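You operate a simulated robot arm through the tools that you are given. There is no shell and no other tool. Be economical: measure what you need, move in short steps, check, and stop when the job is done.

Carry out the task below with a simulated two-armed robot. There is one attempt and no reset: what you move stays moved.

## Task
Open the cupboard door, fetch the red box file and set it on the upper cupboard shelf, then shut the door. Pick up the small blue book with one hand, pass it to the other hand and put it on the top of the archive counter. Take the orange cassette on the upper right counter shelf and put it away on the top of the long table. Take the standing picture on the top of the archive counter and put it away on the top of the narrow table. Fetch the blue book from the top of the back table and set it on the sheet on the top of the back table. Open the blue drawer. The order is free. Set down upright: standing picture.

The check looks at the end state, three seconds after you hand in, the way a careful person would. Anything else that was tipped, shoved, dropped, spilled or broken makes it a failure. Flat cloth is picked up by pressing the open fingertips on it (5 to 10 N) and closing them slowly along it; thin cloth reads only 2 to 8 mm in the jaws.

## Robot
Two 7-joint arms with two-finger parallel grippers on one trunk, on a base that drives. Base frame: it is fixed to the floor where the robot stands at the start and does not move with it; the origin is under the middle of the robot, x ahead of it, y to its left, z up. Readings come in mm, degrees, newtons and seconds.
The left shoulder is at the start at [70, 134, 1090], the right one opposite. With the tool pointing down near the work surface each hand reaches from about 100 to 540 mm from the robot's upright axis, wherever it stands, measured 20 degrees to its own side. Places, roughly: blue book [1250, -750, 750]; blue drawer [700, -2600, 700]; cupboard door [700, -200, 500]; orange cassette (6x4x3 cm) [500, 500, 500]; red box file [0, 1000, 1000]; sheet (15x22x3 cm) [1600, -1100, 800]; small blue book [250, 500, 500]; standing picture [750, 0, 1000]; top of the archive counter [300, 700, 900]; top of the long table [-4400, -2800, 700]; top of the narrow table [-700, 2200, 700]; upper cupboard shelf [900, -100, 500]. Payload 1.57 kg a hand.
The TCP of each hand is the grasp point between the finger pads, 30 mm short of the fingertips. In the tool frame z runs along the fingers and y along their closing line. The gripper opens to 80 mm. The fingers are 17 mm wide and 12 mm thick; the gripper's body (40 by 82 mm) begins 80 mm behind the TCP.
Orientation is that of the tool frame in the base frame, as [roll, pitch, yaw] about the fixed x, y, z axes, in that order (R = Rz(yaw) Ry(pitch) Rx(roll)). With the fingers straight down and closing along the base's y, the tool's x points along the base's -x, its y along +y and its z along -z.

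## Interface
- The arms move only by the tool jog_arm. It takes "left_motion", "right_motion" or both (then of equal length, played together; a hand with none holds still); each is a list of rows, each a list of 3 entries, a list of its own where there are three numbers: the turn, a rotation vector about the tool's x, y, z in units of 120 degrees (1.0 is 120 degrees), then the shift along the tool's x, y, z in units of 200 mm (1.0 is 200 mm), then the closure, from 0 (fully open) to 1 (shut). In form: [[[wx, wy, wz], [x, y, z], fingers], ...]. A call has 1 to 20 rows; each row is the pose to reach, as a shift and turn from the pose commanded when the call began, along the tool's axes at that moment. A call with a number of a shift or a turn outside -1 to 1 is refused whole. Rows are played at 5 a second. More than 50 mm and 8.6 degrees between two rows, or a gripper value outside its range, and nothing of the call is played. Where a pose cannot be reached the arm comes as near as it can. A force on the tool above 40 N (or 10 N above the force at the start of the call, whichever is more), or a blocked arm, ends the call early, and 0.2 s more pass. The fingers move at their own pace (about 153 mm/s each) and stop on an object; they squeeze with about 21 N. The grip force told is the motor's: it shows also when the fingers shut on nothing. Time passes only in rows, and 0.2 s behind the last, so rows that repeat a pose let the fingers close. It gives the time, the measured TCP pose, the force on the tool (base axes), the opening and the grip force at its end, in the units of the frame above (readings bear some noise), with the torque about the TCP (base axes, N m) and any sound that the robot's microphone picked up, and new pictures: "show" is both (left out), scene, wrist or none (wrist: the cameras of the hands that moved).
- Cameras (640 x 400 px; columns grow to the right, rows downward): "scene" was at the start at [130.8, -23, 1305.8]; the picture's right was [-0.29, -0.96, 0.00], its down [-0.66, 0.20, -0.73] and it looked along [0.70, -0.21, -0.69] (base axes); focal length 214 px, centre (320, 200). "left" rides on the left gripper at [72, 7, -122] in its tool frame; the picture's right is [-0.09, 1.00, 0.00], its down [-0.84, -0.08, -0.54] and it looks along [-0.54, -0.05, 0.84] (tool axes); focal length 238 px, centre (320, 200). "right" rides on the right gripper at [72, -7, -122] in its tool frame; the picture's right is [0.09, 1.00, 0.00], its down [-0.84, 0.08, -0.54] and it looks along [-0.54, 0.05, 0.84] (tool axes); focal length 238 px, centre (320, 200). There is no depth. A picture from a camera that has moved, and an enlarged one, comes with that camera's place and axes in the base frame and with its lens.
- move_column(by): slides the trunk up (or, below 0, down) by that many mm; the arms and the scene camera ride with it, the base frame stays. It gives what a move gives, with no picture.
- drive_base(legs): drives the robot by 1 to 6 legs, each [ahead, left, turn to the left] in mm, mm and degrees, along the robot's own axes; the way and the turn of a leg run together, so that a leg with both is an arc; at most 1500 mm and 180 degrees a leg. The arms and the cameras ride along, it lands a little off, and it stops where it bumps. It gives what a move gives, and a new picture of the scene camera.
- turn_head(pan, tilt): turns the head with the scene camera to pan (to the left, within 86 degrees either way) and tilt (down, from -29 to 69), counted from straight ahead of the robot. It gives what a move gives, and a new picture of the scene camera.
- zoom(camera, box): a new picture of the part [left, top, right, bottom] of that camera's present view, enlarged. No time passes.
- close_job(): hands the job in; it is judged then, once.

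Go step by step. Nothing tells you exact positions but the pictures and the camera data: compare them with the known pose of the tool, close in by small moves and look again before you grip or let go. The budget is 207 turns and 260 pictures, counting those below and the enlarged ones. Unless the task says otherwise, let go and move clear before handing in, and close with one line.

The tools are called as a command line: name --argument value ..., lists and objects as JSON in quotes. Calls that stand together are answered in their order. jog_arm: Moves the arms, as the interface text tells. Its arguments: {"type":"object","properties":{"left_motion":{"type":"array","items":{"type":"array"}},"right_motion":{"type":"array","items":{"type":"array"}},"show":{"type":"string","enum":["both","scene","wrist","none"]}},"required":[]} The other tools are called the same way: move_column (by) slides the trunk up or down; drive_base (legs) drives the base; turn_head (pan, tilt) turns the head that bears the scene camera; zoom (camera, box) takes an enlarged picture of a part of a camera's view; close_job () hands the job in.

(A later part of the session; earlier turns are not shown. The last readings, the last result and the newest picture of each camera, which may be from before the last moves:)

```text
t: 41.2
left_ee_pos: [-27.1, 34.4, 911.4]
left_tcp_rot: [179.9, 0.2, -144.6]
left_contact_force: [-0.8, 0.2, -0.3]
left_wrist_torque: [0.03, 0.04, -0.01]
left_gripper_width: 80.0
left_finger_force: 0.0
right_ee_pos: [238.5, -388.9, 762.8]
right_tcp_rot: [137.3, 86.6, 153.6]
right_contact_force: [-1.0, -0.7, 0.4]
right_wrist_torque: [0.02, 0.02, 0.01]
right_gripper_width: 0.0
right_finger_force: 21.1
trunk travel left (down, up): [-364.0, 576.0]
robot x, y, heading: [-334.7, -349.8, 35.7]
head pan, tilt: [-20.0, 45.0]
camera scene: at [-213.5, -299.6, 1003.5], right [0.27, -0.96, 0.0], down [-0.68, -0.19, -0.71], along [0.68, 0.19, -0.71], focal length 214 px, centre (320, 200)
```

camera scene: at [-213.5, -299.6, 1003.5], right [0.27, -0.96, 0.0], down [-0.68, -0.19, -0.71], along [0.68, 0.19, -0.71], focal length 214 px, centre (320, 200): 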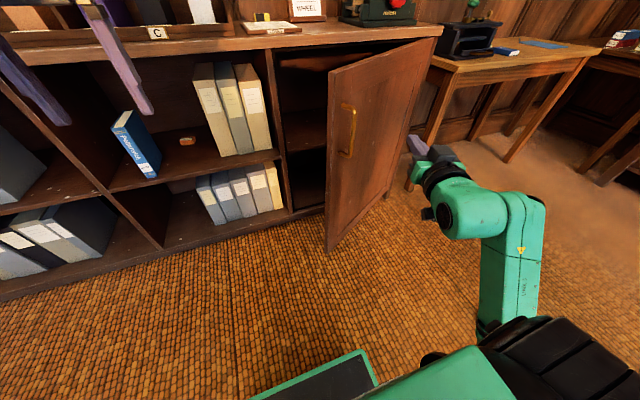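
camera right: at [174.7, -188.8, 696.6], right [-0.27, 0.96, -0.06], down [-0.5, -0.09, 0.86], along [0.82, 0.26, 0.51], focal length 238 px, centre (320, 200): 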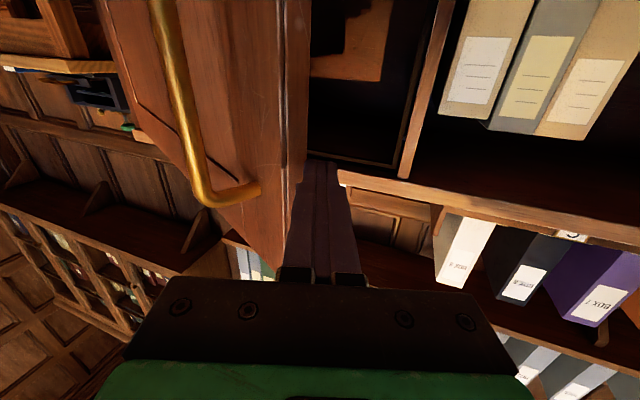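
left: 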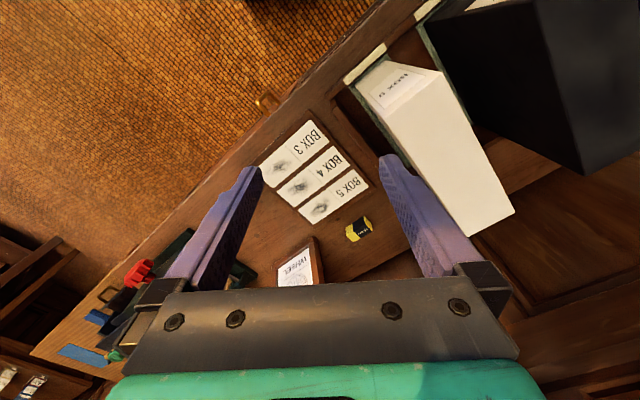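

I missed the door edge and passed in front of it; it is at about s=342, n=175 (30° open). I'll go back left and then further in this time.

drive_base --legs '[[0, 205, 0], [260, 0, 0]]'

zoom --camera "right" --box '[0, 0, 640, 400]'

```text
t: 44.3
left_ee_pos: [71.5, 351.7, 910.8]
left_tcp_rot: [-180.0, 0.1, -145.0]
left_contact_force: [-0.2, 0.2, -0.5]
left_wrist_torque: [0.01, 0.01, 0.02]
left_gripper_width: 80.3
left_finger_force: 0.0
right_ee_pos: [331.9, -75.1, 760.9]
right_tcp_rot: [139.0, 86.7, 154.8]
right_contact_force: [-0.2, 1.1, 0.4]
right_wrist_torque: [0.01, -0.02, -0.01]
right_gripper_width: 0.0
right_finger_force: 20.8
trunk travel left (down, up): [-364.0, 576.0]
robot x, y, heading: [-238.0, -32.9, 35.0]
head pan, tilt: [-20.0, 45.0]
camera scene: at [-118.7, 17.7, 1003.3], right [0.26, -0.97, 0.0], down [-0.68, -0.18, -0.71], along [0.68, 0.18, -0.71], focal length 214 px, centre (320, 200)
```

scene: 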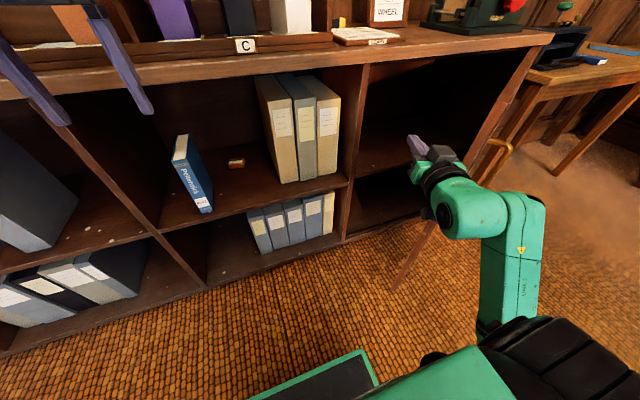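

```text
1.00 times, centred on (320, 200) of right (not enlarged: the box is as wide or as high as the picture)
camera zoom: at [212.8, -113.0, 695.7], right [-0.28, 0.96, -0.05], down [-0.5, -0.1, 0.86], along [0.82, 0.26, 0.5], focal length 238 px, centre (320, 200)
```

zoom: 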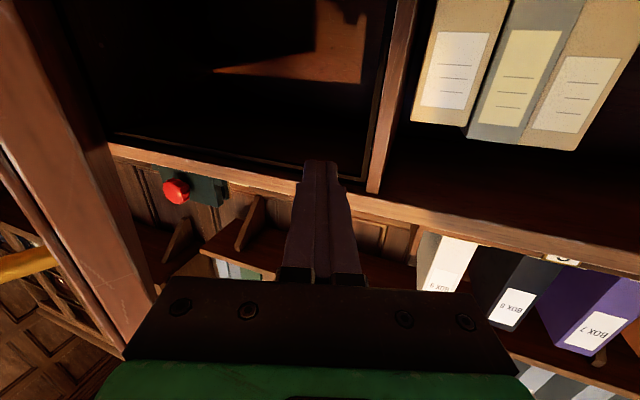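

Now the hand is well inside the door. I'll drive right, then along the arc.

drive_base --legs '[[-10, -125, 0], [-35, -38, 0], [-32, -40, 0], [-30, -42, 0], [-25, -45, 0], [-20, -45, 0]]'

```text
t: 45.5
left_ee_pos: [116.3, 270.2, 912.0]
left_tcp_rot: [180.0, 0.1, -144.9]
left_contact_force: [-0.3, -0.3, -0.3]
left_wrist_torque: [0.03, -0.05, -0.03]
left_gripper_width: 80.0
left_finger_force: 0.1
right_ee_pos: [372.0, -146.4, 763.9]
right_tcp_rot: [135.3, 86.4, 152.9]
right_contact_force: [-6.7, 3.2, -0.6]
right_wrist_torque: [0.05, -0.18, -0.42]
right_gripper_width: 0.0
right_finger_force: 20.5
trunk travel left (down, up): [-364.0, 576.0]
robot x, y, heading: [-194.0, -113.5, 34.9]
head pan, tilt: [-20.0, 45.0]
stopped in leg 1: the force on the tool passed its limit at 110 N (the readings are from after the stop); the commanded pose is now the measured one
camera scene: at [-73.1, -63.2, 1003.7], right [0.26, -0.97, 0.0], down [-0.68, -0.18, -0.71], along [0.68, 0.18, -0.71], focal length 214 px, centre (320, 200)
```

scene: 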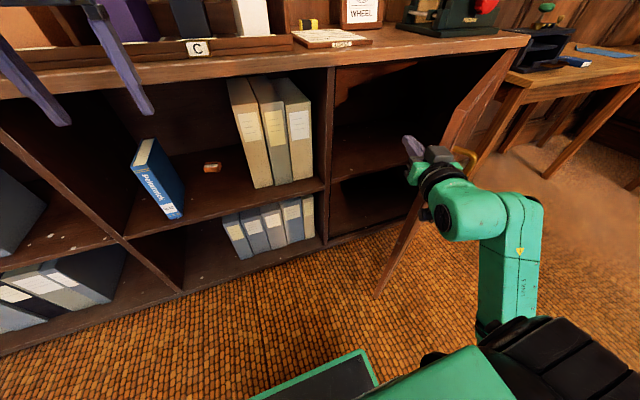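

The fingers now press on the inside of the door. I'll continue along the arc.

drive_base --legs '[[-30, -12, 0], [-30, -25, 0], [-30, -30, 0], [-28, -32, 0], [-25, -35, 0], [-22, -36, 0]]'

```text
t: 47.5
left_ee_pos: [81.0, 161.7, 910.4]
left_tcp_rot: [-180.0, 0.1, -145.0]
left_contact_force: [0.0, 1.3, -0.6]
left_wrist_torque: [-0.01, -0.03, 0.0]
left_gripper_width: 80.1
left_finger_force: 0.1
right_ee_pos: [334.7, -251.4, 763.3]
right_tcp_rot: [136.4, 86.3, 154.4]
right_contact_force: [-8.2, 1.6, 0.1]
right_wrist_torque: [0.03, -0.12, -0.56]
right_gripper_width: 0.0
right_finger_force: 20.8
trunk travel left (down, up): [-364.0, 576.0]
robot x, y, heading: [-230.8, -221.4, 34.9]
head pan, tilt: [-20.0, 45.0]
stopped in leg 3: the force on the tool passed its limit at 42 N (the readings are from after the stop); the commanded pose is now the measured one
camera scene: at [-109.3, -170.8, 1003.7], right [0.26, -0.97, 0.0], down [-0.68, -0.18, -0.71], along [0.68, 0.18, -0.71], focal length 214 px, centre (320, 200)
```

scene: 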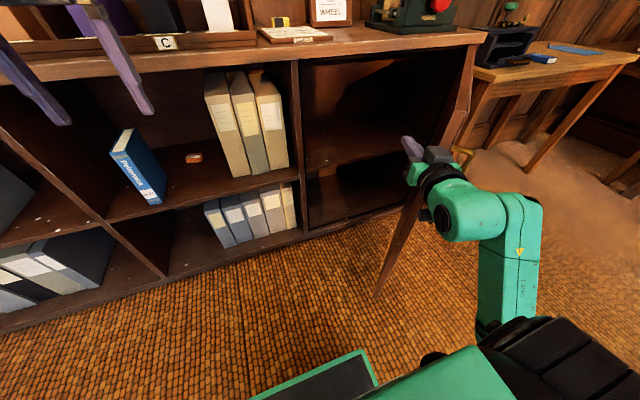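

The door is at about 47°. I'll back off slightly so the fingers carry the push, then continue.

drive_base --legs '[[-38, 0, 0], [-8, -40, 0], [-26, -33, 0], [-26, -35, 0], [-20, -37, 0], [-18, -38, 0]]'

```text
t: 50.6
left_ee_pos: [66.3, -28.5, 911.9]
left_tcp_rot: [180.0, 0.2, -144.9]
left_contact_force: [0.3, 0.0, 1.2]
left_wrist_torque: [-0.01, -0.02, 0.01]
left_gripper_width: 80.0
left_finger_force: 0.2
right_ee_pos: [319.1, -441.9, 763.1]
right_tcp_rot: [136.4, 86.2, 154.5]
right_contact_force: [-12.5, -0.6, -0.5]
right_wrist_torque: [0.1, -0.34, -0.6]
right_gripper_width: 0.0
right_finger_force: 21.0
trunk travel left (down, up): [-364.0, 576.0]
robot x, y, heading: [-239.5, -410.4, 35.4]
head pan, tilt: [-20.0, 45.0]
stopped in leg 6: the force on the tool passed its limit at 48 N (the readings are from after the stop); the commanded pose is now the measured one
camera scene: at [-124.2, -361.2, 1003.9], right [0.26, -0.97, 0.0], down [-0.68, -0.18, -0.71], along [0.68, 0.18, -0.71], focal length 214 px, centre (320, 200)
```

scene: 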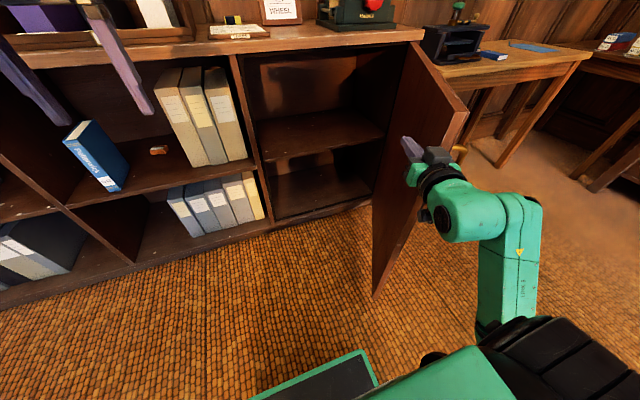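

The cupboard is open to about 70° and two empty shelves are visible. A little more push to about 95°.

drive_base --legs '[[-25, 0, 0], [0, -40, 0], [-5, -40, 0], [0, -40, 0], [5, -40, 0], [5, -30, 0]]'

```text
t: 52.3
left_ee_pos: [72.2, -87.4, 911.2]
left_tcp_rot: [-179.9, 0.2, -144.9]
left_contact_force: [0.3, 0.1, -0.2]
left_wrist_torque: [0.0, 0.07, -0.01]
left_gripper_width: 79.9
left_finger_force: 0.2
right_ee_pos: [323.4, -501.4, 760.9]
right_tcp_rot: [137.4, 85.7, 155.7]
right_contact_force: [-11.5, -2.0, 3.6]
right_wrist_torque: [-0.17, -0.02, -0.53]
right_gripper_width: 0.0
right_finger_force: 20.4
trunk travel left (down, up): [-364.0, 576.0]
robot x, y, heading: [-233.6, -470.6, 35.2]
head pan, tilt: [-20.0, 45.0]
stopped in leg 3: the force on the tool passed its limit at 55 N (the readings are from after the stop); the commanded pose is now the measured one
camera scene: at [-116.5, -421.8, 1003.9], right [0.26, -0.97, 0.0], down [-0.68, -0.18, -0.71], along [0.68, 0.18, -0.71], focal length 214 px, centre (320, 200)
```

scene: 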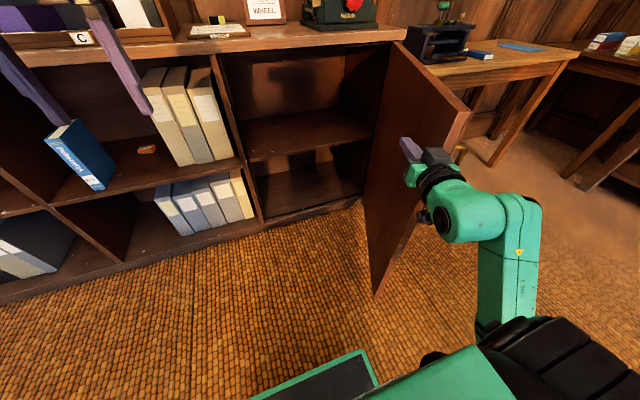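

About 76° open. One more gentle nudge.

drive_base --legs '[[-20, 5, 0], [0, -40, 0], [0, -40, 0], [0, -30, 0]]'

```text
t: 54.5
left_ee_pos: [119.2, -183.7, 909.7]
left_tcp_rot: [179.9, 0.0, -144.8]
left_contact_force: [0.5, -0.7, -0.3]
left_wrist_torque: [0.01, -0.04, 0.0]
left_gripper_width: 80.2
left_finger_force: 0.1
right_ee_pos: [371.2, -596.8, 758.3]
right_tcp_rot: [139.1, 85.5, 157.5]
right_contact_force: [0.2, -0.3, 0.5]
right_wrist_torque: [0.01, -0.01, 0.02]
right_gripper_width: 0.0
right_finger_force: 21.1
trunk travel left (down, up): [-364.0, 576.0]
robot x, y, heading: [-189.3, -569.9, 35.1]
head pan, tilt: [-20.0, 45.0]
camera scene: at [-69.4, -518.4, 1003.4], right [0.26, -0.97, 0.0], down [-0.68, -0.18, -0.71], along [0.68, 0.19, -0.71], focal length 214 px, centre (320, 200)
```

scene: 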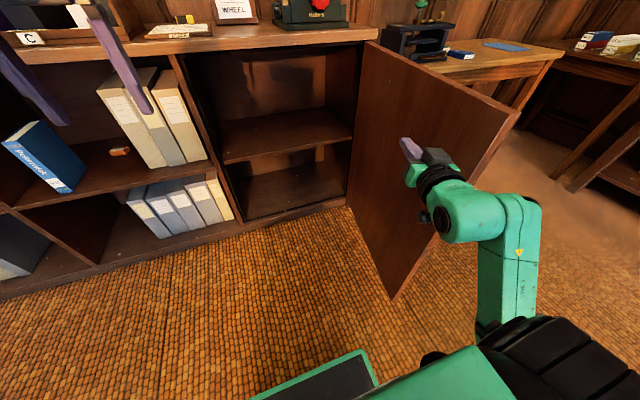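

The door is past 90°. Now I'll tuck the right hand in and point the left hand forward, ready for the red file at the far left end.

jog_arm --right_motion '[[[0, 0, 0], [0, 0, -0.15], 1], [[0, 0.06, 0], [-0.1, 0, -0.3], 1], [[0, 0.12, 0], [-0.2, 0, -0.45], 1], [[0, 0.18, 0], [-0.3, 0, -0.6], 1], [[0, 0.25, 0], [-0.4, 0, -0.7], 0.5], [[0, 0.32, 0], [-0.5, 0, -0.7], 0], [[0, 0.39, 0], [-0.5, 0, -0.7], 0], [[0, 0.46, 0], [-0.5, 0, -0.7], 0], [[0, 0.53, 0], [-0.5, 0, -0.7], 0], [[0, 0.6, 0], [-0.5, 0, -0.7], 0], [[0, 0.67, 0], [-0.5, 0, -0.7], 0], [[0, 0.75, 0], [-0.5, 0, -0.7], 0]]' --left_motion '[[[0, -0.06, 0], [0, 0, 0], 0], [[0, -0.12, 0], [0, 0.05, 0], 0], [[0, -0.18, 0], [0, 0.1, 0], 0], [[0, -0.25, 0], [0, 0.15, 0], 0], [[0, -0.32, 0], [-0.05, 0.2, 0], 0], [[0, -0.39, 0], [-0.1, 0.2, 0], 0], [[0, -0.46, 0], [-0.12, 0.2, 0], 0], [[0, -0.53, 0], [-0.12, 0.2, 0], 0], [[0, -0.6, 0], [-0.12, 0.2, 0], 0], [[0, -0.67, 0], [-0.12, 0.2, 0], 0], [[0, -0.71, 0], [-0.12, 0.2, 0], 0], [[0, -0.75, 0], [-0.12, 0.2, 0], 0]]' --show "scene"

```text
refused: row 12 steps farther than a row can; nothing moved
```

A step was too large; adjusting it.

jog_arm --right_motion '[[[0, 0.03, 0], [0, 0, -0.15], 1], [[0, 0.1, 0], [-0.1, 0, -0.3], 1], [[0, 0.17, 0], [-0.2, 0, -0.45], 1], [[0, 0.24, 0], [-0.3, 0, -0.6], 1], [[0, 0.31, 0], [-0.4, 0, -0.7], 0.5], [[0, 0.38, 0], [-0.5, 0, -0.7], 0], [[0, 0.45, 0], [-0.5, 0, -0.7], 0], [[0, 0.52, 0], [-0.5, 0, -0.7], 0], [[0, 0.59, 0], [-0.5, 0, -0.7], 0], [[0, 0.65, 0], [-0.5, 0, -0.7], 0], [[0, 0.7, 0], [-0.5, 0, -0.7], 0], [[0, 0.75, 0], [-0.5, 0, -0.7], 0]]' --left_motion '[[[0, -0.06, 0], [0, 0, 0], 0], [[0, -0.12, 0], [0, 0.05, 0], 0], [[0, -0.18, 0], [0, 0.1, 0], 0], [[0, -0.25, 0], [0, 0.15, 0], 0], [[0, -0.32, 0], [-0.05, 0.2, 0], 0], [[0, -0.39, 0], [-0.1, 0.2, 0], 0], [[0, -0.46, 0], [-0.12, 0.2, 0], 0], [[0, -0.53, 0], [-0.12, 0.2, 0], 0], [[0, -0.6, 0], [-0.12, 0.2, 0], 0], [[0, -0.67, 0], [-0.12, 0.2, 0], 0], [[0, -0.71, 0], [-0.12, 0.2, 0], 0], [[0, -0.75, 0], [-0.12, 0.2, 0], 0]]' --show "scene"

```text
t: 57.0
left_ee_pos: [114.3, -137.2, 911.6]
left_tcp_rot: [-14.7, 89.9, 20.5]
left_contact_force: [-0.5, 0.8, -0.1]
left_wrist_torque: [0.01, 0.0, -0.05]
left_gripper_width: 80.0
left_finger_force: 0.0
right_ee_pos: [245.2, -643.3, 866.7]
right_tcp_rot: [177.1, -3.5, -161.5]
right_contact_force: [0.2, 0.4, -0.5]
right_wrist_torque: [-0.03, -0.01, -0.04]
right_gripper_width: 79.9
right_finger_force: 0.1
right hand out of reach, approached as far as the arm can: row 1, 2, 3
trunk travel left (down, up): [-364.0, 576.0]
robot x, y, heading: [-188.6, -569.9, 35.1]
head pan, tilt: [-20.0, 45.0]
camera scene: at [-70.1, -516.9, 1003.4], right [0.26, -0.97, 0.0], down [-0.68, -0.18, -0.71], along [0.68, 0.18, -0.71], focal length 214 px, centre (320, 200)
```

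scene: 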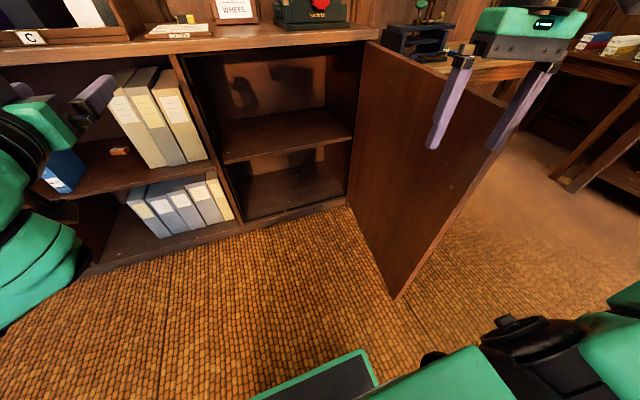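

Shelf front sits near z≈520, opening s≈270–800 and about 340 mm tall. Now I'll drive left to the red file.

drive_base --legs '[[-50, 1150, 0]]'

move_column --by 200

turn_head --pan 0 --tilt 25

```text
t: 62.9
left_ee_pos: [-589.8, 774.2, 911.9]
left_tcp_rot: [-36.2, 89.9, -0.9]
left_contact_force: [-0.4, 0.0, 0.3]
left_wrist_torque: [0.03, 0.0, -0.01]
left_gripper_width: 80.1
left_finger_force: 0.1
right_ee_pos: [-456.6, 268.1, 867.5]
right_tcp_rot: [177.1, -3.3, -161.5]
right_contact_force: [-0.5, 0.2, 0.3]
right_wrist_torque: [0.02, 0.01, 0.0]
right_gripper_width: 80.0
right_finger_force: 0.0
trunk travel left (down, up): [-364.0, 576.0]
robot x, y, heading: [-896.1, 344.0, 35.1]
head pan, tilt: [-20.0, 45.0]
camera scene: at [-773.3, 394.3, 1003.4], right [0.26, -0.96, 0.0], down [-0.68, -0.19, -0.71], along [0.68, 0.19, -0.71], focal length 214 px, centre (320, 200)
```

scene: 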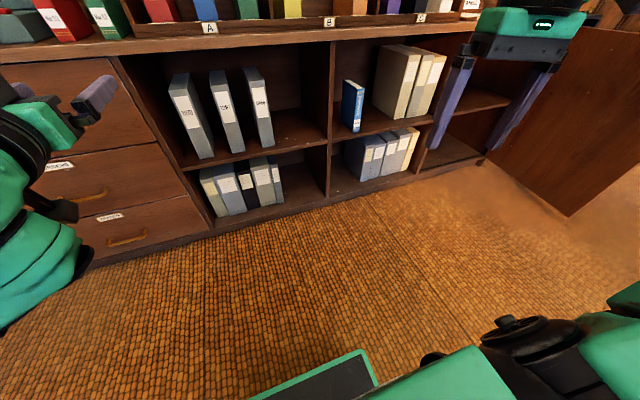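

```text
t: 65.1
left_ee_pos: [-587.4, 775.2, 1110.2]
left_tcp_rot: [155.7, 90.0, -169.1]
left_contact_force: [0.2, -0.4, -0.6]
left_wrist_torque: [-0.02, 0.05, 0.01]
left_gripper_width: 79.9
left_finger_force: 0.1
right_ee_pos: [-457.5, 267.3, 1065.8]
right_tcp_rot: [177.1, -3.4, -161.3]
right_contact_force: [0.2, 0.0, 0.1]
right_wrist_torque: [-0.03, 0.01, -0.01]
right_gripper_width: 80.0
right_finger_force: 0.1
trunk travel left (down, up): [-564.0, 376.0]
robot x, y, heading: [-891.2, 341.6, 35.1]
head pan, tilt: [-20.0, 45.0]
```

```text
t: 65.9
left_ee_pos: [-589.3, 775.0, 1111.5]
left_tcp_rot: [160.3, 90.0, -164.4]
left_contact_force: [0.8, -0.4, 0.4]
left_wrist_torque: [0.0, -0.03, 0.02]
left_gripper_width: 79.9
left_finger_force: 0.1
right_ee_pos: [-457.3, 267.8, 1067.8]
right_tcp_rot: [177.1, -3.4, -161.3]
right_contact_force: [0.5, -1.1, -0.3]
right_wrist_torque: [0.0, 0.06, 0.01]
right_gripper_width: 79.9
right_finger_force: 0.1
trunk travel left (down, up): [-564.0, 376.0]
robot x, y, heading: [-894.3, 340.9, 35.3]
head pan, tilt: [0.0, 25.0]
camera scene: at [-776.3, 425.8, 1233.9], right [0.58, -0.82, 0.0], down [-0.35, -0.24, -0.91], along [0.74, 0.52, -0.42], focal length 214 px, centre (320, 200)
```

scene: 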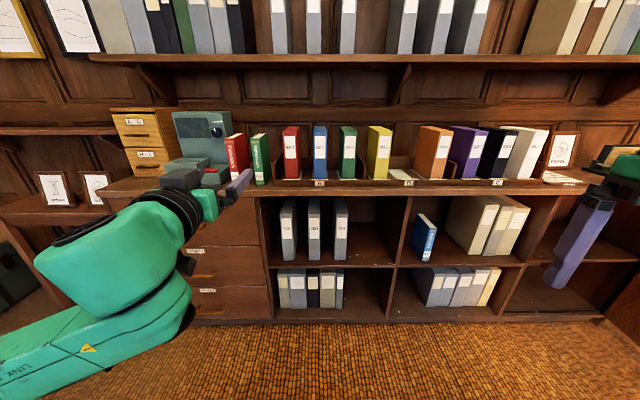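

zoom --camera "scene" --box '[210, 110, 370, 210]'

zoom --camera "left" --box '[0, 0, 640, 400]'

```text
4.00 times, centred on (290, 160) of scene
camera zoom: at [-776.3, 425.8, 1233.9], right [0.58, -0.82, 0.0], down [-0.35, -0.24, -0.91], along [0.74, 0.52, -0.42], focal length 858 px, centre (440, 360)
```

zoom: 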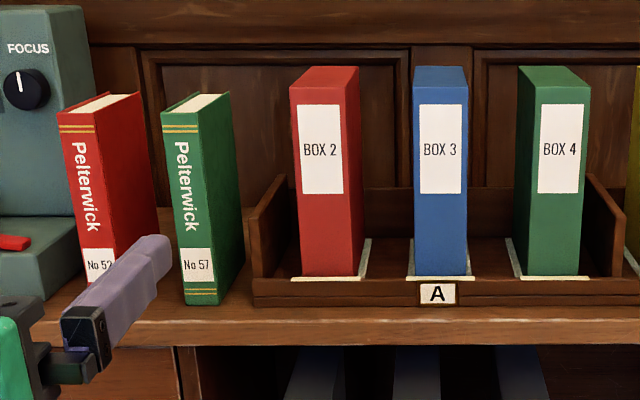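

```text
1.00 times, centred on (320, 200) of left (not enlarged: the box is as wide or as high as the picture)
camera zoom: at [-692.1, 709.3, 1038.8], right [-0.58, 0.81, 0.09], down [-0.4, -0.38, 0.84], along [0.71, 0.44, 0.54], focal length 238 px, centre (320, 200)
```

zoom: 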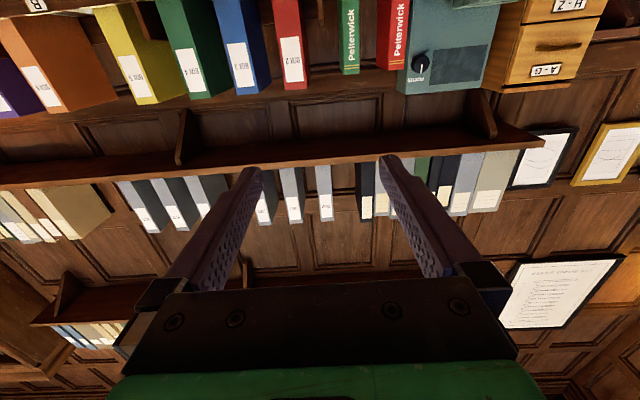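

The red file is "BOX 2": face centre near s≈-908, z 940–1125, about 57 mm wide. I'll line up the left hand with it and approach.

drive_base --legs '[[0, -65, 0], [400, 0, 0]]'

move_column --by -75

zoom --camera "left" --box '[0, 0, 640, 400]'

turn_head --pan 15 --tilt 35

```text
t: 69.0
left_ee_pos: [-236.7, 949.0, 1111.3]
left_tcp_rot: [-23.1, 90.0, 12.5]
left_contact_force: [-1.0, 0.3, -0.5]
left_wrist_torque: [-0.02, 0.02, 0.0]
left_gripper_width: 79.8
left_finger_force: 0.0
right_ee_pos: [-101.9, 442.5, 1067.2]
right_tcp_rot: [177.1, -3.3, -161.2]
right_contact_force: [0.6, 0.4, 0.2]
right_wrist_torque: [0.02, 0.02, 0.0]
right_gripper_width: 79.8
right_finger_force: 0.1
trunk travel left (down, up): [-564.0, 376.0]
robot x, y, heading: [-536.8, 516.6, 35.7]
head pan, tilt: [0.0, 25.0]
camera scene: at [-422.1, 599.3, 1234.0], right [0.58, -0.81, 0.0], down [-0.34, -0.25, -0.91], along [0.74, 0.53, -0.42], focal length 214 px, centre (320, 200)
```

scene: 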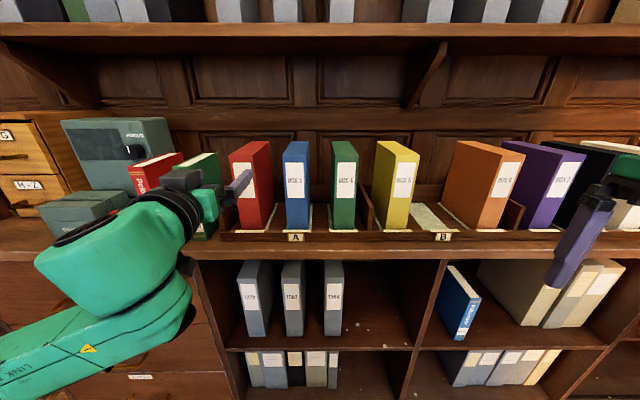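

```text
t: 70.1
left_ee_pos: [-234.5, 948.6, 1036.7]
left_tcp_rot: [-18.0, 89.8, 17.7]
left_contact_force: [0.1, -0.7, 0.2]
left_wrist_torque: [-0.02, 0.02, 0.02]
left_gripper_width: 80.0
left_finger_force: 0.1
right_ee_pos: [-103.2, 444.0, 992.9]
right_tcp_rot: [177.1, -3.4, -161.1]
right_contact_force: [0.1, 0.3, -0.5]
right_wrist_torque: [0.02, 0.01, 0.0]
right_gripper_width: 80.0
right_finger_force: 0.0
trunk travel left (down, up): [-489.0, 451.0]
robot x, y, heading: [-539.2, 512.7, 35.4]
head pan, tilt: [0.0, 25.0]
```

```text
1.00 times, centred on (320, 200) of left (not enlarged: the box is as wide or as high as the picture)
camera zoom: at [-339.7, 883.1, 963.9], right [-0.58, 0.81, 0.09], down [-0.4, -0.38, 0.84], along [0.71, 0.45, 0.54], focal length 238 px, centre (320, 200)
```

zoom: 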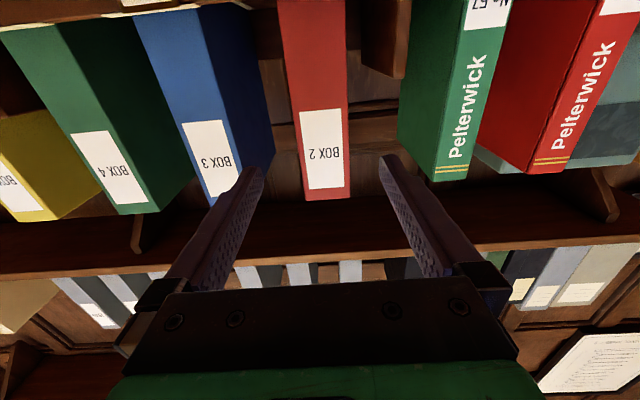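

```text
t: 70.8
left_ee_pos: [-236.4, 949.7, 1035.8]
left_tcp_rot: [162.3, 90.0, -162.2]
left_contact_force: [-0.8, -0.2, 0.2]
left_wrist_torque: [0.02, -0.05, -0.01]
left_gripper_width: 79.8
left_finger_force: 0.0
right_ee_pos: [-102.8, 444.0, 992.3]
right_tcp_rot: [177.1, -3.3, -161.1]
right_contact_force: [-0.5, -0.3, -1.0]
right_wrist_torque: [-0.02, 0.02, 0.01]
right_gripper_width: 79.8
right_finger_force: 0.0
trunk travel left (down, up): [-489.0, 451.0]
robot x, y, heading: [-539.0, 517.2, 35.6]
head pan, tilt: [15.0, 35.0]
camera scene: at [-441.1, 613.7, 1143.3], right [0.77, -0.64, 0.0], down [-0.36, -0.44, -0.82], along [0.52, 0.63, -0.57], focal length 214 px, centre (320, 200)
```

scene: 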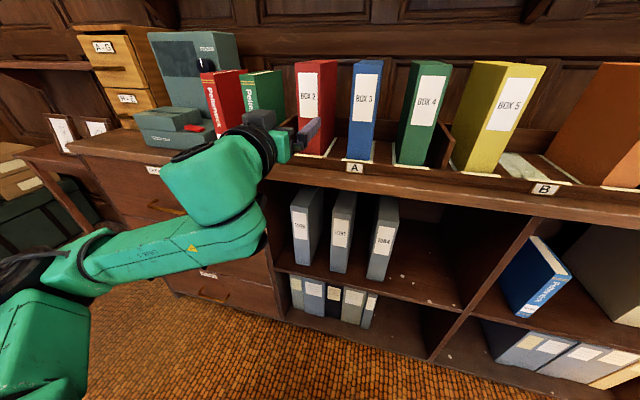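

The hand is well aligned with BOX 2. I'll advance 100 mm and check.

drive_base --legs '[[95, 0, 0]]'

zoom --camera "left" --box '[0, 0, 640, 400]'

```text
t: 72.0
left_ee_pos: [-161.2, 1002.5, 1035.0]
left_tcp_rot: [135.9, 89.9, 171.5]
left_contact_force: [-0.4, 0.4, -0.3]
left_wrist_torque: [-0.03, 0.01, 0.01]
left_gripper_width: 80.2
left_finger_force: 0.0
right_ee_pos: [-27.5, 496.9, 991.3]
right_tcp_rot: [177.0, -3.6, -160.9]
right_contact_force: [0.1, -0.3, -0.4]
right_wrist_torque: [-0.01, 0.03, 0.03]
right_gripper_width: 79.9
right_finger_force: 0.1
trunk travel left (down, up): [-489.0, 451.0]
robot x, y, heading: [-463.4, 569.6, 35.6]
head pan, tilt: [15.0, 35.0]
camera scene: at [-365.3, 668.0, 1143.2], right [0.77, -0.64, 0.0], down [-0.36, -0.44, -0.82], along [0.52, 0.63, -0.57], focal length 214 px, centre (320, 200)
```

scene: 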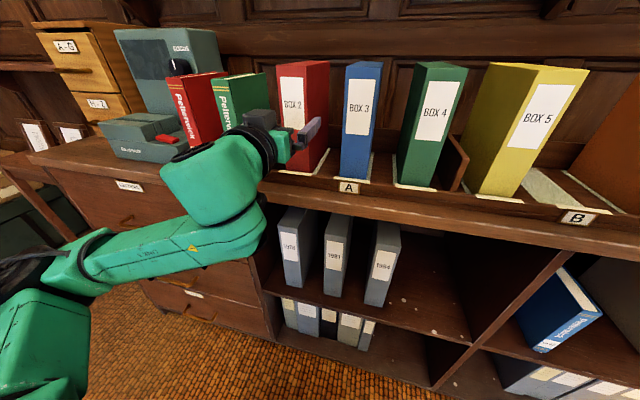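

```text
1.00 times, centred on (320, 200) of left (not enlarged: the box is as wide or as high as the picture)
camera zoom: at [-263.8, 937.3, 963.6], right [-0.58, 0.81, 0.09], down [-0.4, -0.38, 0.84], along [0.71, 0.45, 0.54], focal length 238 px, centre (320, 200)
```

zoom: 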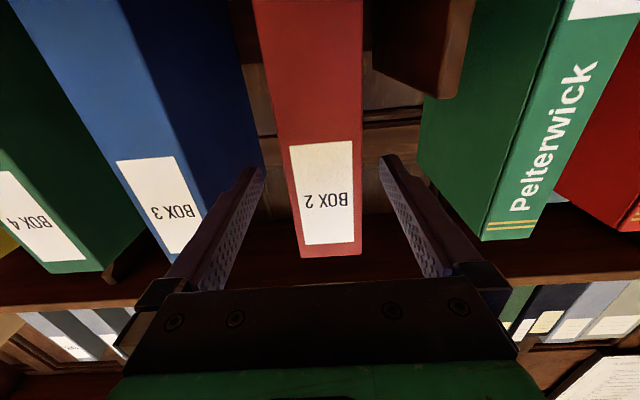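

The box face is at n≈477, the TCP at 443, and the clearances are fine. I'll advance 92 mm and check again before gripping.

drive_base --legs '[[92, 2, 0]]'

zoom --camera "left" --box '[0, 0, 640, 400]'

```text
t: 73.1
left_ee_pos: [-87.1, 1058.6, 1035.8]
left_tcp_rot: [-47.6, 89.9, -12.1]
left_contact_force: [-0.1, -0.4, 0.0]
left_wrist_torque: [0.02, -0.03, -0.03]
left_gripper_width: 79.9
left_finger_force: 0.1
right_ee_pos: [46.6, 552.6, 992.4]
right_tcp_rot: [177.1, -3.3, -161.0]
right_contact_force: [0.7, 0.1, -0.2]
right_wrist_torque: [0.01, 0.03, 0.01]
right_gripper_width: 80.1
right_finger_force: 0.0
trunk travel left (down, up): [-489.0, 451.0]
robot x, y, heading: [-391.3, 626.1, 35.5]
head pan, tilt: [15.0, 35.0]
camera scene: at [-291.8, 722.9, 1143.2], right [0.77, -0.64, 0.0], down [-0.36, -0.44, -0.82], along [0.52, 0.63, -0.57], focal length 214 px, centre (320, 200)
```

scene: 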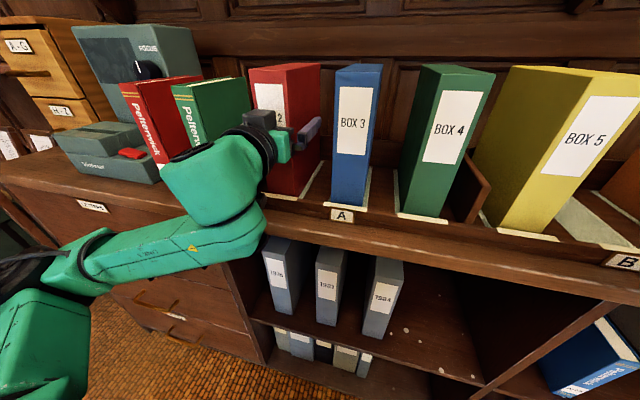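

```text
1.00 times, centred on (320, 200) of left (not enlarged: the box is as wide or as high as the picture)
camera zoom: at [-190.3, 992.2, 963.6], right [-0.58, 0.81, 0.09], down [-0.4, -0.38, 0.84], along [0.71, 0.45, 0.54], focal length 238 px, centre (320, 200)
```

zoom: 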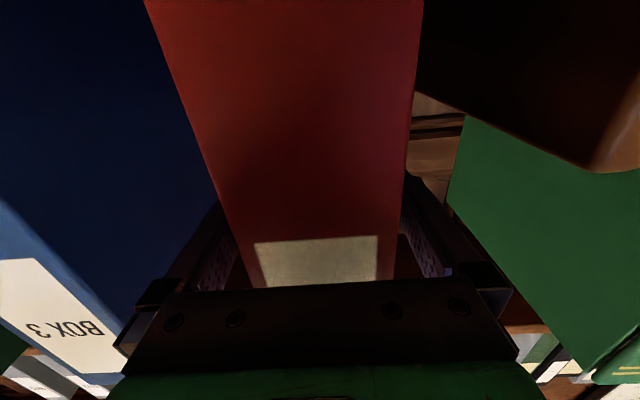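

The box is between the fingers. Gripping now, then raising 15 mm to test the hold.

jog_arm --left_motion '[[[0, 0, 0], [0, 0, 0], 0.3], [[0, 0, 0], [0, 0, 0], 0.6], [[0, 0, 0], [0, 0, 0], 1], [[0, 0, 0], [0, 0, 0], 1], [[0, 0, 0], [0, 0, 0], 1]]' --show "none"

move_column --by 15

zoom --camera "scene" --box '[160, 40, 400, 240]'

```text
t: 74.3
left_ee_pos: [-88.3, 1057.3, 1036.3]
left_tcp_rot: [-18.3, 90.0, 17.3]
left_contact_force: [-1.4, -0.7, 2.0]
left_wrist_torque: [-0.32, 0.61, 0.01]
left_gripper_width: 54.8
left_finger_force: 21.0
right_ee_pos: [45.1, 552.2, 993.6]
right_tcp_rot: [177.1, -3.4, -160.9]
right_contact_force: [0.0, 0.4, 0.7]
right_wrist_torque: [0.01, 0.01, 0.01]
right_gripper_width: 79.9
right_finger_force: 0.0
trunk travel left (down, up): [-489.0, 451.0]
robot x, y, heading: [-396.2, 622.2, 35.4]
head pan, tilt: [15.0, 35.0]
```

```text
t: 74.9
left_ee_pos: [-86.2, 1057.7, 1050.6]
left_tcp_rot: [-160.5, 90.0, -124.9]
left_contact_force: [1.0, 1.0, -6.9]
left_wrist_torque: [-0.15, 0.11, -0.01]
left_gripper_width: 55.0
left_finger_force: 21.2
right_ee_pos: [47.9, 552.7, 1006.2]
right_tcp_rot: [177.1, -3.5, -161.1]
right_contact_force: [-0.9, 1.1, -0.2]
right_wrist_torque: [-0.01, 0.02, -0.02]
right_gripper_width: 79.7
right_finger_force: 0.0
trunk travel left (down, up): [-504.0, 436.0]
robot x, y, heading: [-391.6, 623.8, 35.3]
head pan, tilt: [15.0, 35.0]
```

```text
2.00 times, centred on (280, 140) of scene
camera zoom: at [-291.7, 723.4, 1158.1], right [0.77, -0.64, 0.0], down [-0.37, -0.44, -0.82], along [0.52, 0.63, -0.57], focal length 429 px, centre (400, 320)
```

zoom: 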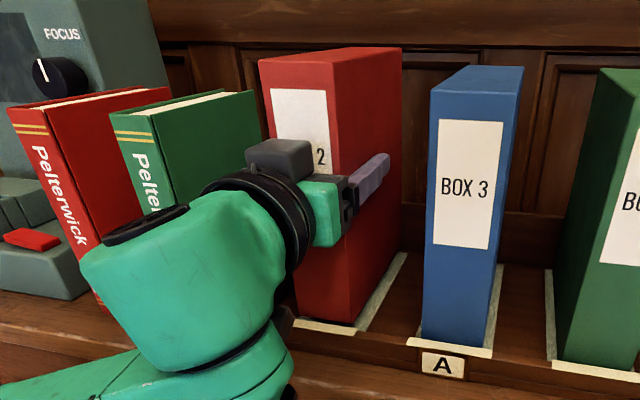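

The box lifts well at about 0.7 kg. I'll raise it clear of the tray and back out.

move_column --by 60

drive_base --legs '[[-450, 0, 0]]'

```text
t: 75.9
left_ee_pos: [-86.3, 1058.8, 1109.0]
left_tcp_rot: [-148.3, 89.9, -112.7]
left_contact_force: [-0.1, 0.0, -7.4]
left_wrist_torque: [-0.14, 0.16, 0.02]
left_gripper_width: 55.0
left_finger_force: 21.2
right_ee_pos: [47.1, 553.5, 1066.8]
right_tcp_rot: [177.1, -3.5, -161.0]
right_contact_force: [0.0, 0.2, 0.9]
right_wrist_torque: [-0.01, -0.01, 0.01]
right_gripper_width: 79.7
right_finger_force: 0.1
trunk travel left (down, up): [-564.0, 376.0]
robot x, y, heading: [-390.6, 620.6, 35.4]
head pan, tilt: [15.0, 35.0]
```

```text
t: 78.6
left_ee_pos: [-449.8, 801.5, 1109.8]
left_tcp_rot: [-139.3, 89.9, -103.4]
left_contact_force: [-0.4, 0.5, -7.0]
left_wrist_torque: [-0.11, 0.12, 0.01]
left_gripper_width: 54.7
left_finger_force: 21.3
right_ee_pos: [-313.9, 295.7, 1066.9]
right_tcp_rot: [177.1, -3.5, -160.8]
right_contact_force: [0.1, 0.1, 0.0]
right_wrist_torque: [0.0, -0.02, 0.04]
right_gripper_width: 80.1
right_finger_force: 0.1
trunk travel left (down, up): [-564.0, 376.0]
robot x, y, heading: [-750.2, 366.9, 35.6]
head pan, tilt: [15.0, 35.0]
camera scene: at [-652.7, 465.1, 1218.1], right [0.78, -0.63, 0.0], down [-0.36, -0.45, -0.82], along [0.52, 0.63, -0.57], focal length 214 px, centre (320, 200)
```

scene: 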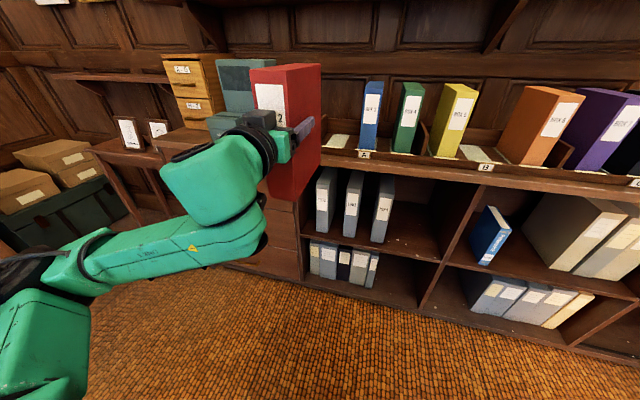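

The box is out of its tray. To keep my body clear of the open door when placing, I'll bring the left hand to the robot's centre line.

jog_arm --left_motion '[[[0, 0, 0], [0, -0.1, 0], 1], [[0, 0, 0], [0, -0.22, 0], 1], [[0, 0, 0], [0, -0.34, 0], 1], [[0, 0, 0], [0, -0.46, 0], 1], [[0, 0, 0], [0, -0.58, 0], 1], [[0, 0, 0], [0, -0.7, 0], 1], [[0, 0, 0], [0, -0.82, 0], 1], [[0, 0, 0], [0, -0.92, 0], 1], [[0, 0, 0], [0, -1, 0], 1]]' --show "none"

drive_base --legs '[[-60, -950, 0]]'

turn_head --pan -30 --tilt 45

```text
t: 80.6
left_ee_pos: [-333.1, 639.2, 1110.8]
left_tcp_rot: [148.8, 89.9, -175.3]
left_contact_force: [0.0, 0.4, -6.9]
left_wrist_torque: [-0.14, 0.2, 0.01]
left_gripper_width: 54.9
left_finger_force: 20.3
right_ee_pos: [-313.1, 295.4, 1066.9]
right_tcp_rot: [177.0, -3.4, -160.9]
right_contact_force: [0.1, 0.4, 0.1]
right_wrist_torque: [0.01, 0.01, 0.0]
right_gripper_width: 80.1
right_finger_force: 0.1
trunk travel left (down, up): [-564.0, 376.0]
robot x, y, heading: [-753.8, 366.0, 35.6]
head pan, tilt: [15.0, 35.0]
```

```text
t: 85.5
left_ee_pos: [173.0, -177.0, 1111.4]
left_tcp_rot: [-179.0, 89.9, -144.0]
left_contact_force: [-0.3, -0.5, -6.9]
left_wrist_torque: [-0.1, 0.16, 0.02]
left_gripper_width: 54.9
left_finger_force: 20.1
right_ee_pos: [187.5, -520.0, 1066.5]
right_tcp_rot: [177.0, -3.4, -161.6]
right_contact_force: [0.4, 0.1, -0.3]
right_wrist_torque: [0.0, 0.0, 0.01]
right_gripper_width: 80.1
right_finger_force: 0.1
trunk travel left (down, up): [-564.0, 376.0]
robot x, y, heading: [-252.4, -445.2, 34.8]
head pan, tilt: [15.0, 35.0]
camera scene: at [-149.4, -347.0, 1218.1], right [0.77, -0.64, 0.0], down [-0.37, -0.44, -0.82], along [0.53, 0.63, -0.57], focal length 214 px, centre (320, 200)
```

scene: 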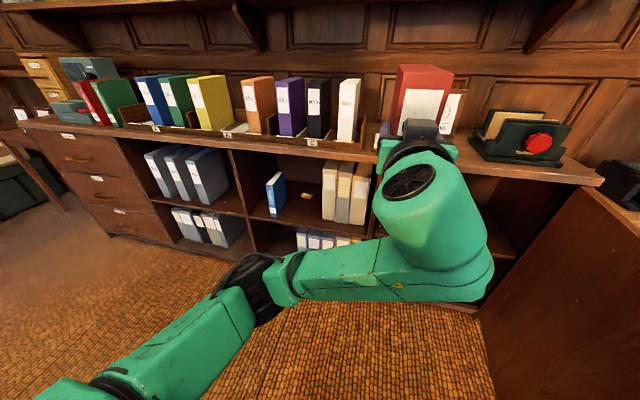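

```text
t: 86.7
left_ee_pos: [172.7, -177.2, 1111.0]
left_tcp_rot: [177.5, 89.9, -147.5]
left_contact_force: [0.3, 0.7, -6.8]
left_wrist_torque: [-0.1, 0.14, 0.04]
left_gripper_width: 54.8
left_finger_force: 20.6
right_ee_pos: [186.2, -520.2, 1067.7]
right_tcp_rot: [177.1, -3.5, -161.7]
right_contact_force: [-0.1, 0.6, 0.0]
right_wrist_torque: [0.0, 0.02, -0.02]
right_gripper_width: 80.0
right_finger_force: 0.1
trunk travel left (down, up): [-564.0, 376.0]
robot x, y, heading: [-252.0, -442.1, 34.8]
head pan, tilt: [-30.0, 45.0]
camera scene: at [-125.1, -407.3, 1203.3], right [0.09, -1.0, 0.0], down [-0.71, -0.06, -0.71], along [0.7, 0.06, -0.71], focal length 214 px, centre (320, 200)
```

scene: 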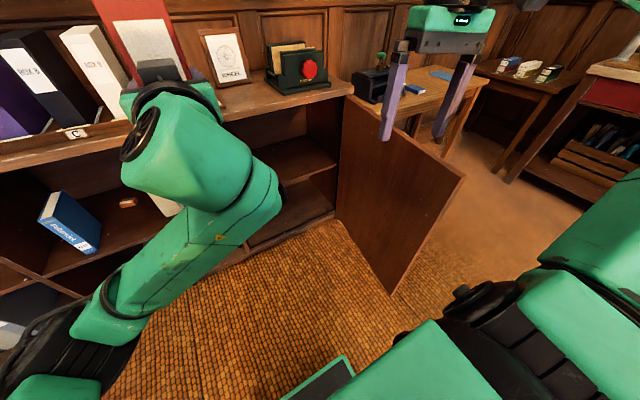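

I'll turn 25° right so my right elbow stays clear of the open door, then lower the trunk to shelf height.

drive_base --legs '[[0, 0, -25]]'

move_column --by -425

turn_head --pan 0 --tilt 30

```text
t: 88.3
left_ee_pos: [246.2, -380.2, 1110.1]
left_tcp_rot: [177.4, 90.0, -172.4]
left_contact_force: [-0.3, -0.3, -7.5]
left_wrist_torque: [-0.05, 0.17, 0.0]
left_gripper_width: 55.0
left_finger_force: 20.6
right_ee_pos: [113.9, -698.2, 1067.0]
right_tcp_rot: [177.1, -3.5, 173.4]
right_contact_force: [-0.4, -0.4, -0.4]
right_wrist_torque: [-0.01, 0.01, 0.03]
right_gripper_width: 80.0
right_finger_force: 0.0
trunk travel left (down, up): [-564.0, 376.0]
robot x, y, heading: [-252.8, -444.7, 10.2]
head pan, tilt: [-30.0, 45.0]
camera scene: at [-121.3, -462.7, 1203.3], right [-0.34, -0.94, 0.0], down [-0.67, 0.24, -0.71], along [0.66, -0.24, -0.71], focal length 214 px, centre (320, 200)
```

scene: 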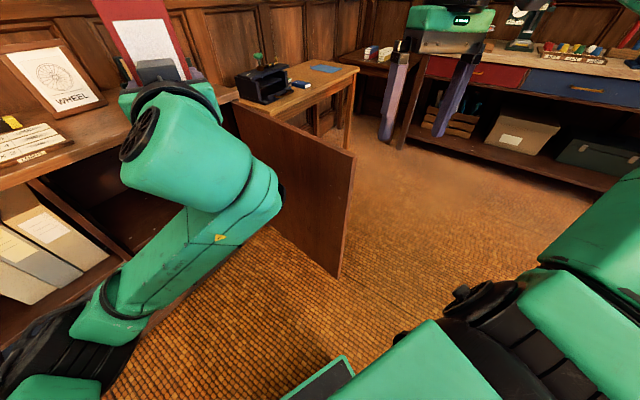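

```text
refused: -425 is not a number from -400 to 400
```

```text
t: 89.3
left_ee_pos: [246.2, -380.7, 1109.9]
left_tcp_rot: [173.3, 90.0, -176.6]
left_contact_force: [1.1, 0.1, -7.5]
left_wrist_torque: [-0.05, 0.22, -0.02]
left_gripper_width: 54.9
left_finger_force: 20.9
right_ee_pos: [114.8, -699.2, 1067.1]
right_tcp_rot: [177.1, -3.5, 173.4]
right_contact_force: [0.4, -0.5, -0.2]
right_wrist_torque: [0.01, 0.0, -0.03]
right_gripper_width: 79.7
right_finger_force: 0.1
trunk travel left (down, up): [-564.0, 376.0]
robot x, y, heading: [-247.0, -443.5, 10.2]
head pan, tilt: [0.0, 30.0]
camera scene: at [-108.6, -419.3, 1225.8], right [0.17, -0.98, 0.0], down [-0.49, -0.09, -0.87], along [0.85, 0.15, -0.5], focal length 214 px, centre (320, 200)
```

scene: 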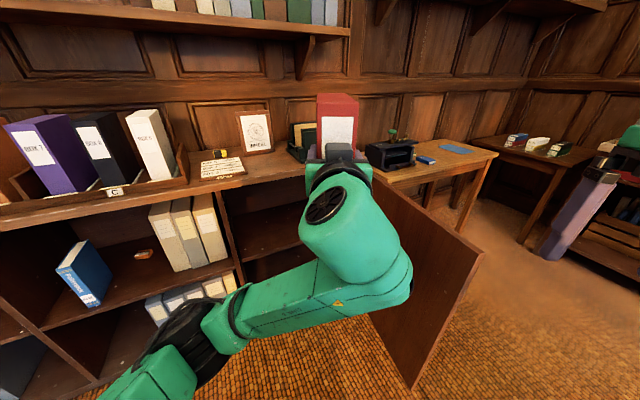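

My elbow layout is awkward with the door at 90°. I'll square up again and push the door further open with the tucked right hand, so there is room to place.

drive_base --legs '[[0, 0, 24.8]]'

jog_arm --right_motion '[[[0, 0, 0], [0, 0, 0], 1], [[0, 0, 0], [0, 0, 0], 1], [[0, 0, 0], [0, 0, 0], 1]]' --show "none"

move_column --by -350

turn_head --pan -35 --tilt 30

```text
t: 91.0
left_ee_pos: [172.0, -175.5, 1110.7]
left_tcp_rot: [174.2, 89.8, -150.5]
left_contact_force: [-0.1, 0.0, -7.0]
left_wrist_torque: [-0.13, 0.15, -0.01]
left_gripper_width: 55.0
left_finger_force: 21.1
right_ee_pos: [188.8, -518.4, 1066.5]
right_tcp_rot: [177.1, -3.5, -161.4]
right_contact_force: [1.0, -0.1, -0.2]
right_wrist_torque: [-0.01, -0.01, 0.02]
right_gripper_width: 80.0
right_finger_force: 0.1
trunk travel left (down, up): [-564.0, 376.0]
robot x, y, heading: [-251.2, -443.6, 35.1]
head pan, tilt: [0.0, 30.0]
camera scene: at [-132.2, -362.1, 1225.9], right [0.58, -0.82, 0.0], down [-0.41, -0.29, -0.87], along [0.71, 0.5, -0.5], focal length 214 px, centre (320, 200)
```

scene: 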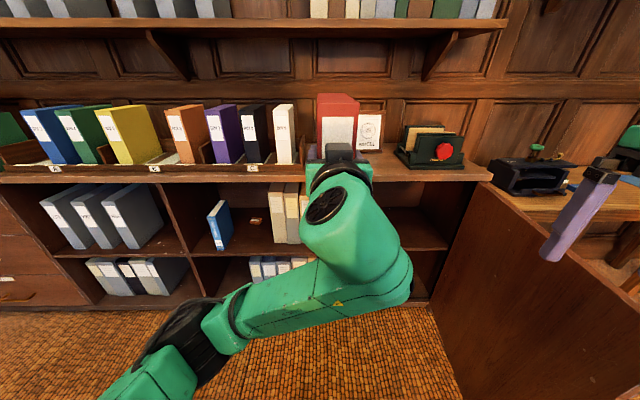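

```text
t: 91.8
left_ee_pos: [172.1, -175.1, 1109.9]
left_tcp_rot: [170.6, 89.9, -154.1]
left_contact_force: [-0.5, 0.0, -7.5]
left_wrist_torque: [-0.09, 0.16, 0.0]
left_gripper_width: 54.7
left_finger_force: 21.1
right_ee_pos: [188.0, -519.3, 1066.2]
right_tcp_rot: [177.2, -3.5, -161.4]
right_contact_force: [0.9, -0.3, -0.6]
right_wrist_torque: [-0.02, 0.03, 0.01]
right_gripper_width: 0.0
right_finger_force: 20.1
trunk travel left (down, up): [-564.0, 376.0]
robot x, y, heading: [-252.0, -444.0, 35.3]
head pan, tilt: [0.0, 30.0]
```

```text
t: 95.2
left_ee_pos: [170.4, -175.2, 760.4]
left_tcp_rot: [173.7, 89.8, -151.1]
left_contact_force: [-0.2, -0.3, -7.3]
left_wrist_torque: [-0.1, 0.19, 0.0]
left_gripper_width: 54.7
left_finger_force: 20.5
right_ee_pos: [187.1, -519.4, 716.6]
right_tcp_rot: [177.1, -3.5, -161.5]
right_contact_force: [0.0, 0.3, 0.2]
right_wrist_torque: [-0.01, 0.03, -0.01]
right_gripper_width: 0.0
right_finger_force: 21.0
trunk travel left (down, up): [-214.0, 726.0]
robot x, y, heading: [-250.3, -444.4, 35.3]
head pan, tilt: [0.0, 30.0]
```

```text
t: 96.2
left_ee_pos: [171.1, -176.3, 760.6]
left_tcp_rot: [172.1, 89.9, -152.7]
left_contact_force: [-0.1, 0.8, -7.8]
left_wrist_torque: [-0.11, 0.16, 0.01]
left_gripper_width: 54.9
left_finger_force: 21.1
right_ee_pos: [187.7, -519.0, 716.0]
right_tcp_rot: [177.1, -3.5, -161.4]
right_contact_force: [-0.4, 0.5, -0.2]
right_wrist_torque: [-0.02, 0.03, 0.01]
right_gripper_width: 0.1
right_finger_force: 20.9
trunk travel left (down, up): [-214.0, 726.0]
robot x, y, heading: [-248.7, -442.1, 34.9]
head pan, tilt: [-35.0, 30.0]
camera scene: at [-116.1, -414.0, 875.9], right [0.0, -1.0, 0.0], down [-0.5, 0.0, -0.87], along [0.87, 0.0, -0.5], focal length 214 px, centre (320, 200)
```

scene: 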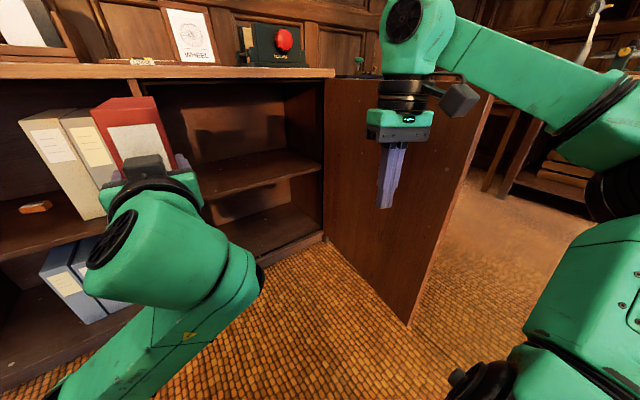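

I'll extend the right hand forward a bit and drive right to push the door further.

jog_arm --right_motion '[[[0, 0, 0], [-0.12, 0, 0], 1], [[0, 0, 0], [-0.25, 0, 0], 1], [[0, 0, 0], [-0.38, 0, 0], 1], [[0, 0, 0], [-0.5, 0, 0], 1], [[0, 0, 0], [-0.6, 0, 0], 1]]' --show "none"

drive_base --legs '[[0, -130, 0], [0, -30, 0], [0, -30, 0], [5, -30, 0], [5, -30, 0], [8, -30, 0]]'

```text
t: 97.4
left_ee_pos: [172.0, -174.5, 759.9]
left_tcp_rot: [172.5, 89.8, -152.3]
left_contact_force: [0.2, 0.7, -7.7]
left_wrist_torque: [-0.1, 0.16, -0.03]
left_gripper_width: 54.9
left_finger_force: 20.9
right_ee_pos: [300.3, -480.2, 712.3]
right_tcp_rot: [177.2, -3.4, -161.4]
right_contact_force: [0.6, 0.6, -0.8]
right_wrist_torque: [0.0, -0.04, -0.03]
right_gripper_width: 0.0
right_finger_force: 21.0
trunk travel left (down, up): [-214.0, 726.0]
robot x, y, heading: [-252.2, -443.9, 35.1]
head pan, tilt: [-35.0, 30.0]
```

```text
t: 100.9
left_ee_pos: [346.7, -394.0, 759.9]
left_tcp_rot: [158.8, 89.8, -165.9]
left_contact_force: [0.6, -0.1, -6.4]
left_wrist_torque: [-0.11, 0.15, 0.01]
left_gripper_width: 55.1
left_finger_force: 21.2
right_ee_pos: [476.6, -698.6, 710.0]
right_tcp_rot: [177.1, -3.5, -161.4]
right_contact_force: [0.1, 0.0, 0.1]
right_wrist_torque: [0.01, 0.02, 0.02]
right_gripper_width: 0.0
right_finger_force: 21.2
trunk travel left (down, up): [-214.0, 726.0]
robot x, y, heading: [-73.8, -662.8, 35.4]
head pan, tilt: [-35.0, 30.0]
camera scene: at [60.1, -632.3, 875.8], right [0.0, -1.0, 0.0], down [-0.5, 0.0, -0.87], along [0.87, 0.0, -0.5], focal length 214 px, centre (320, 200)
```

scene: 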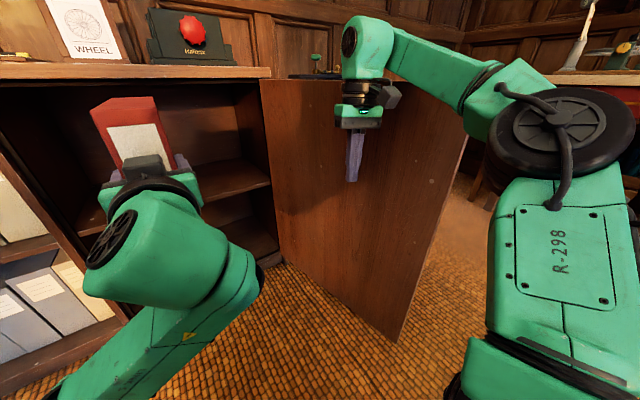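

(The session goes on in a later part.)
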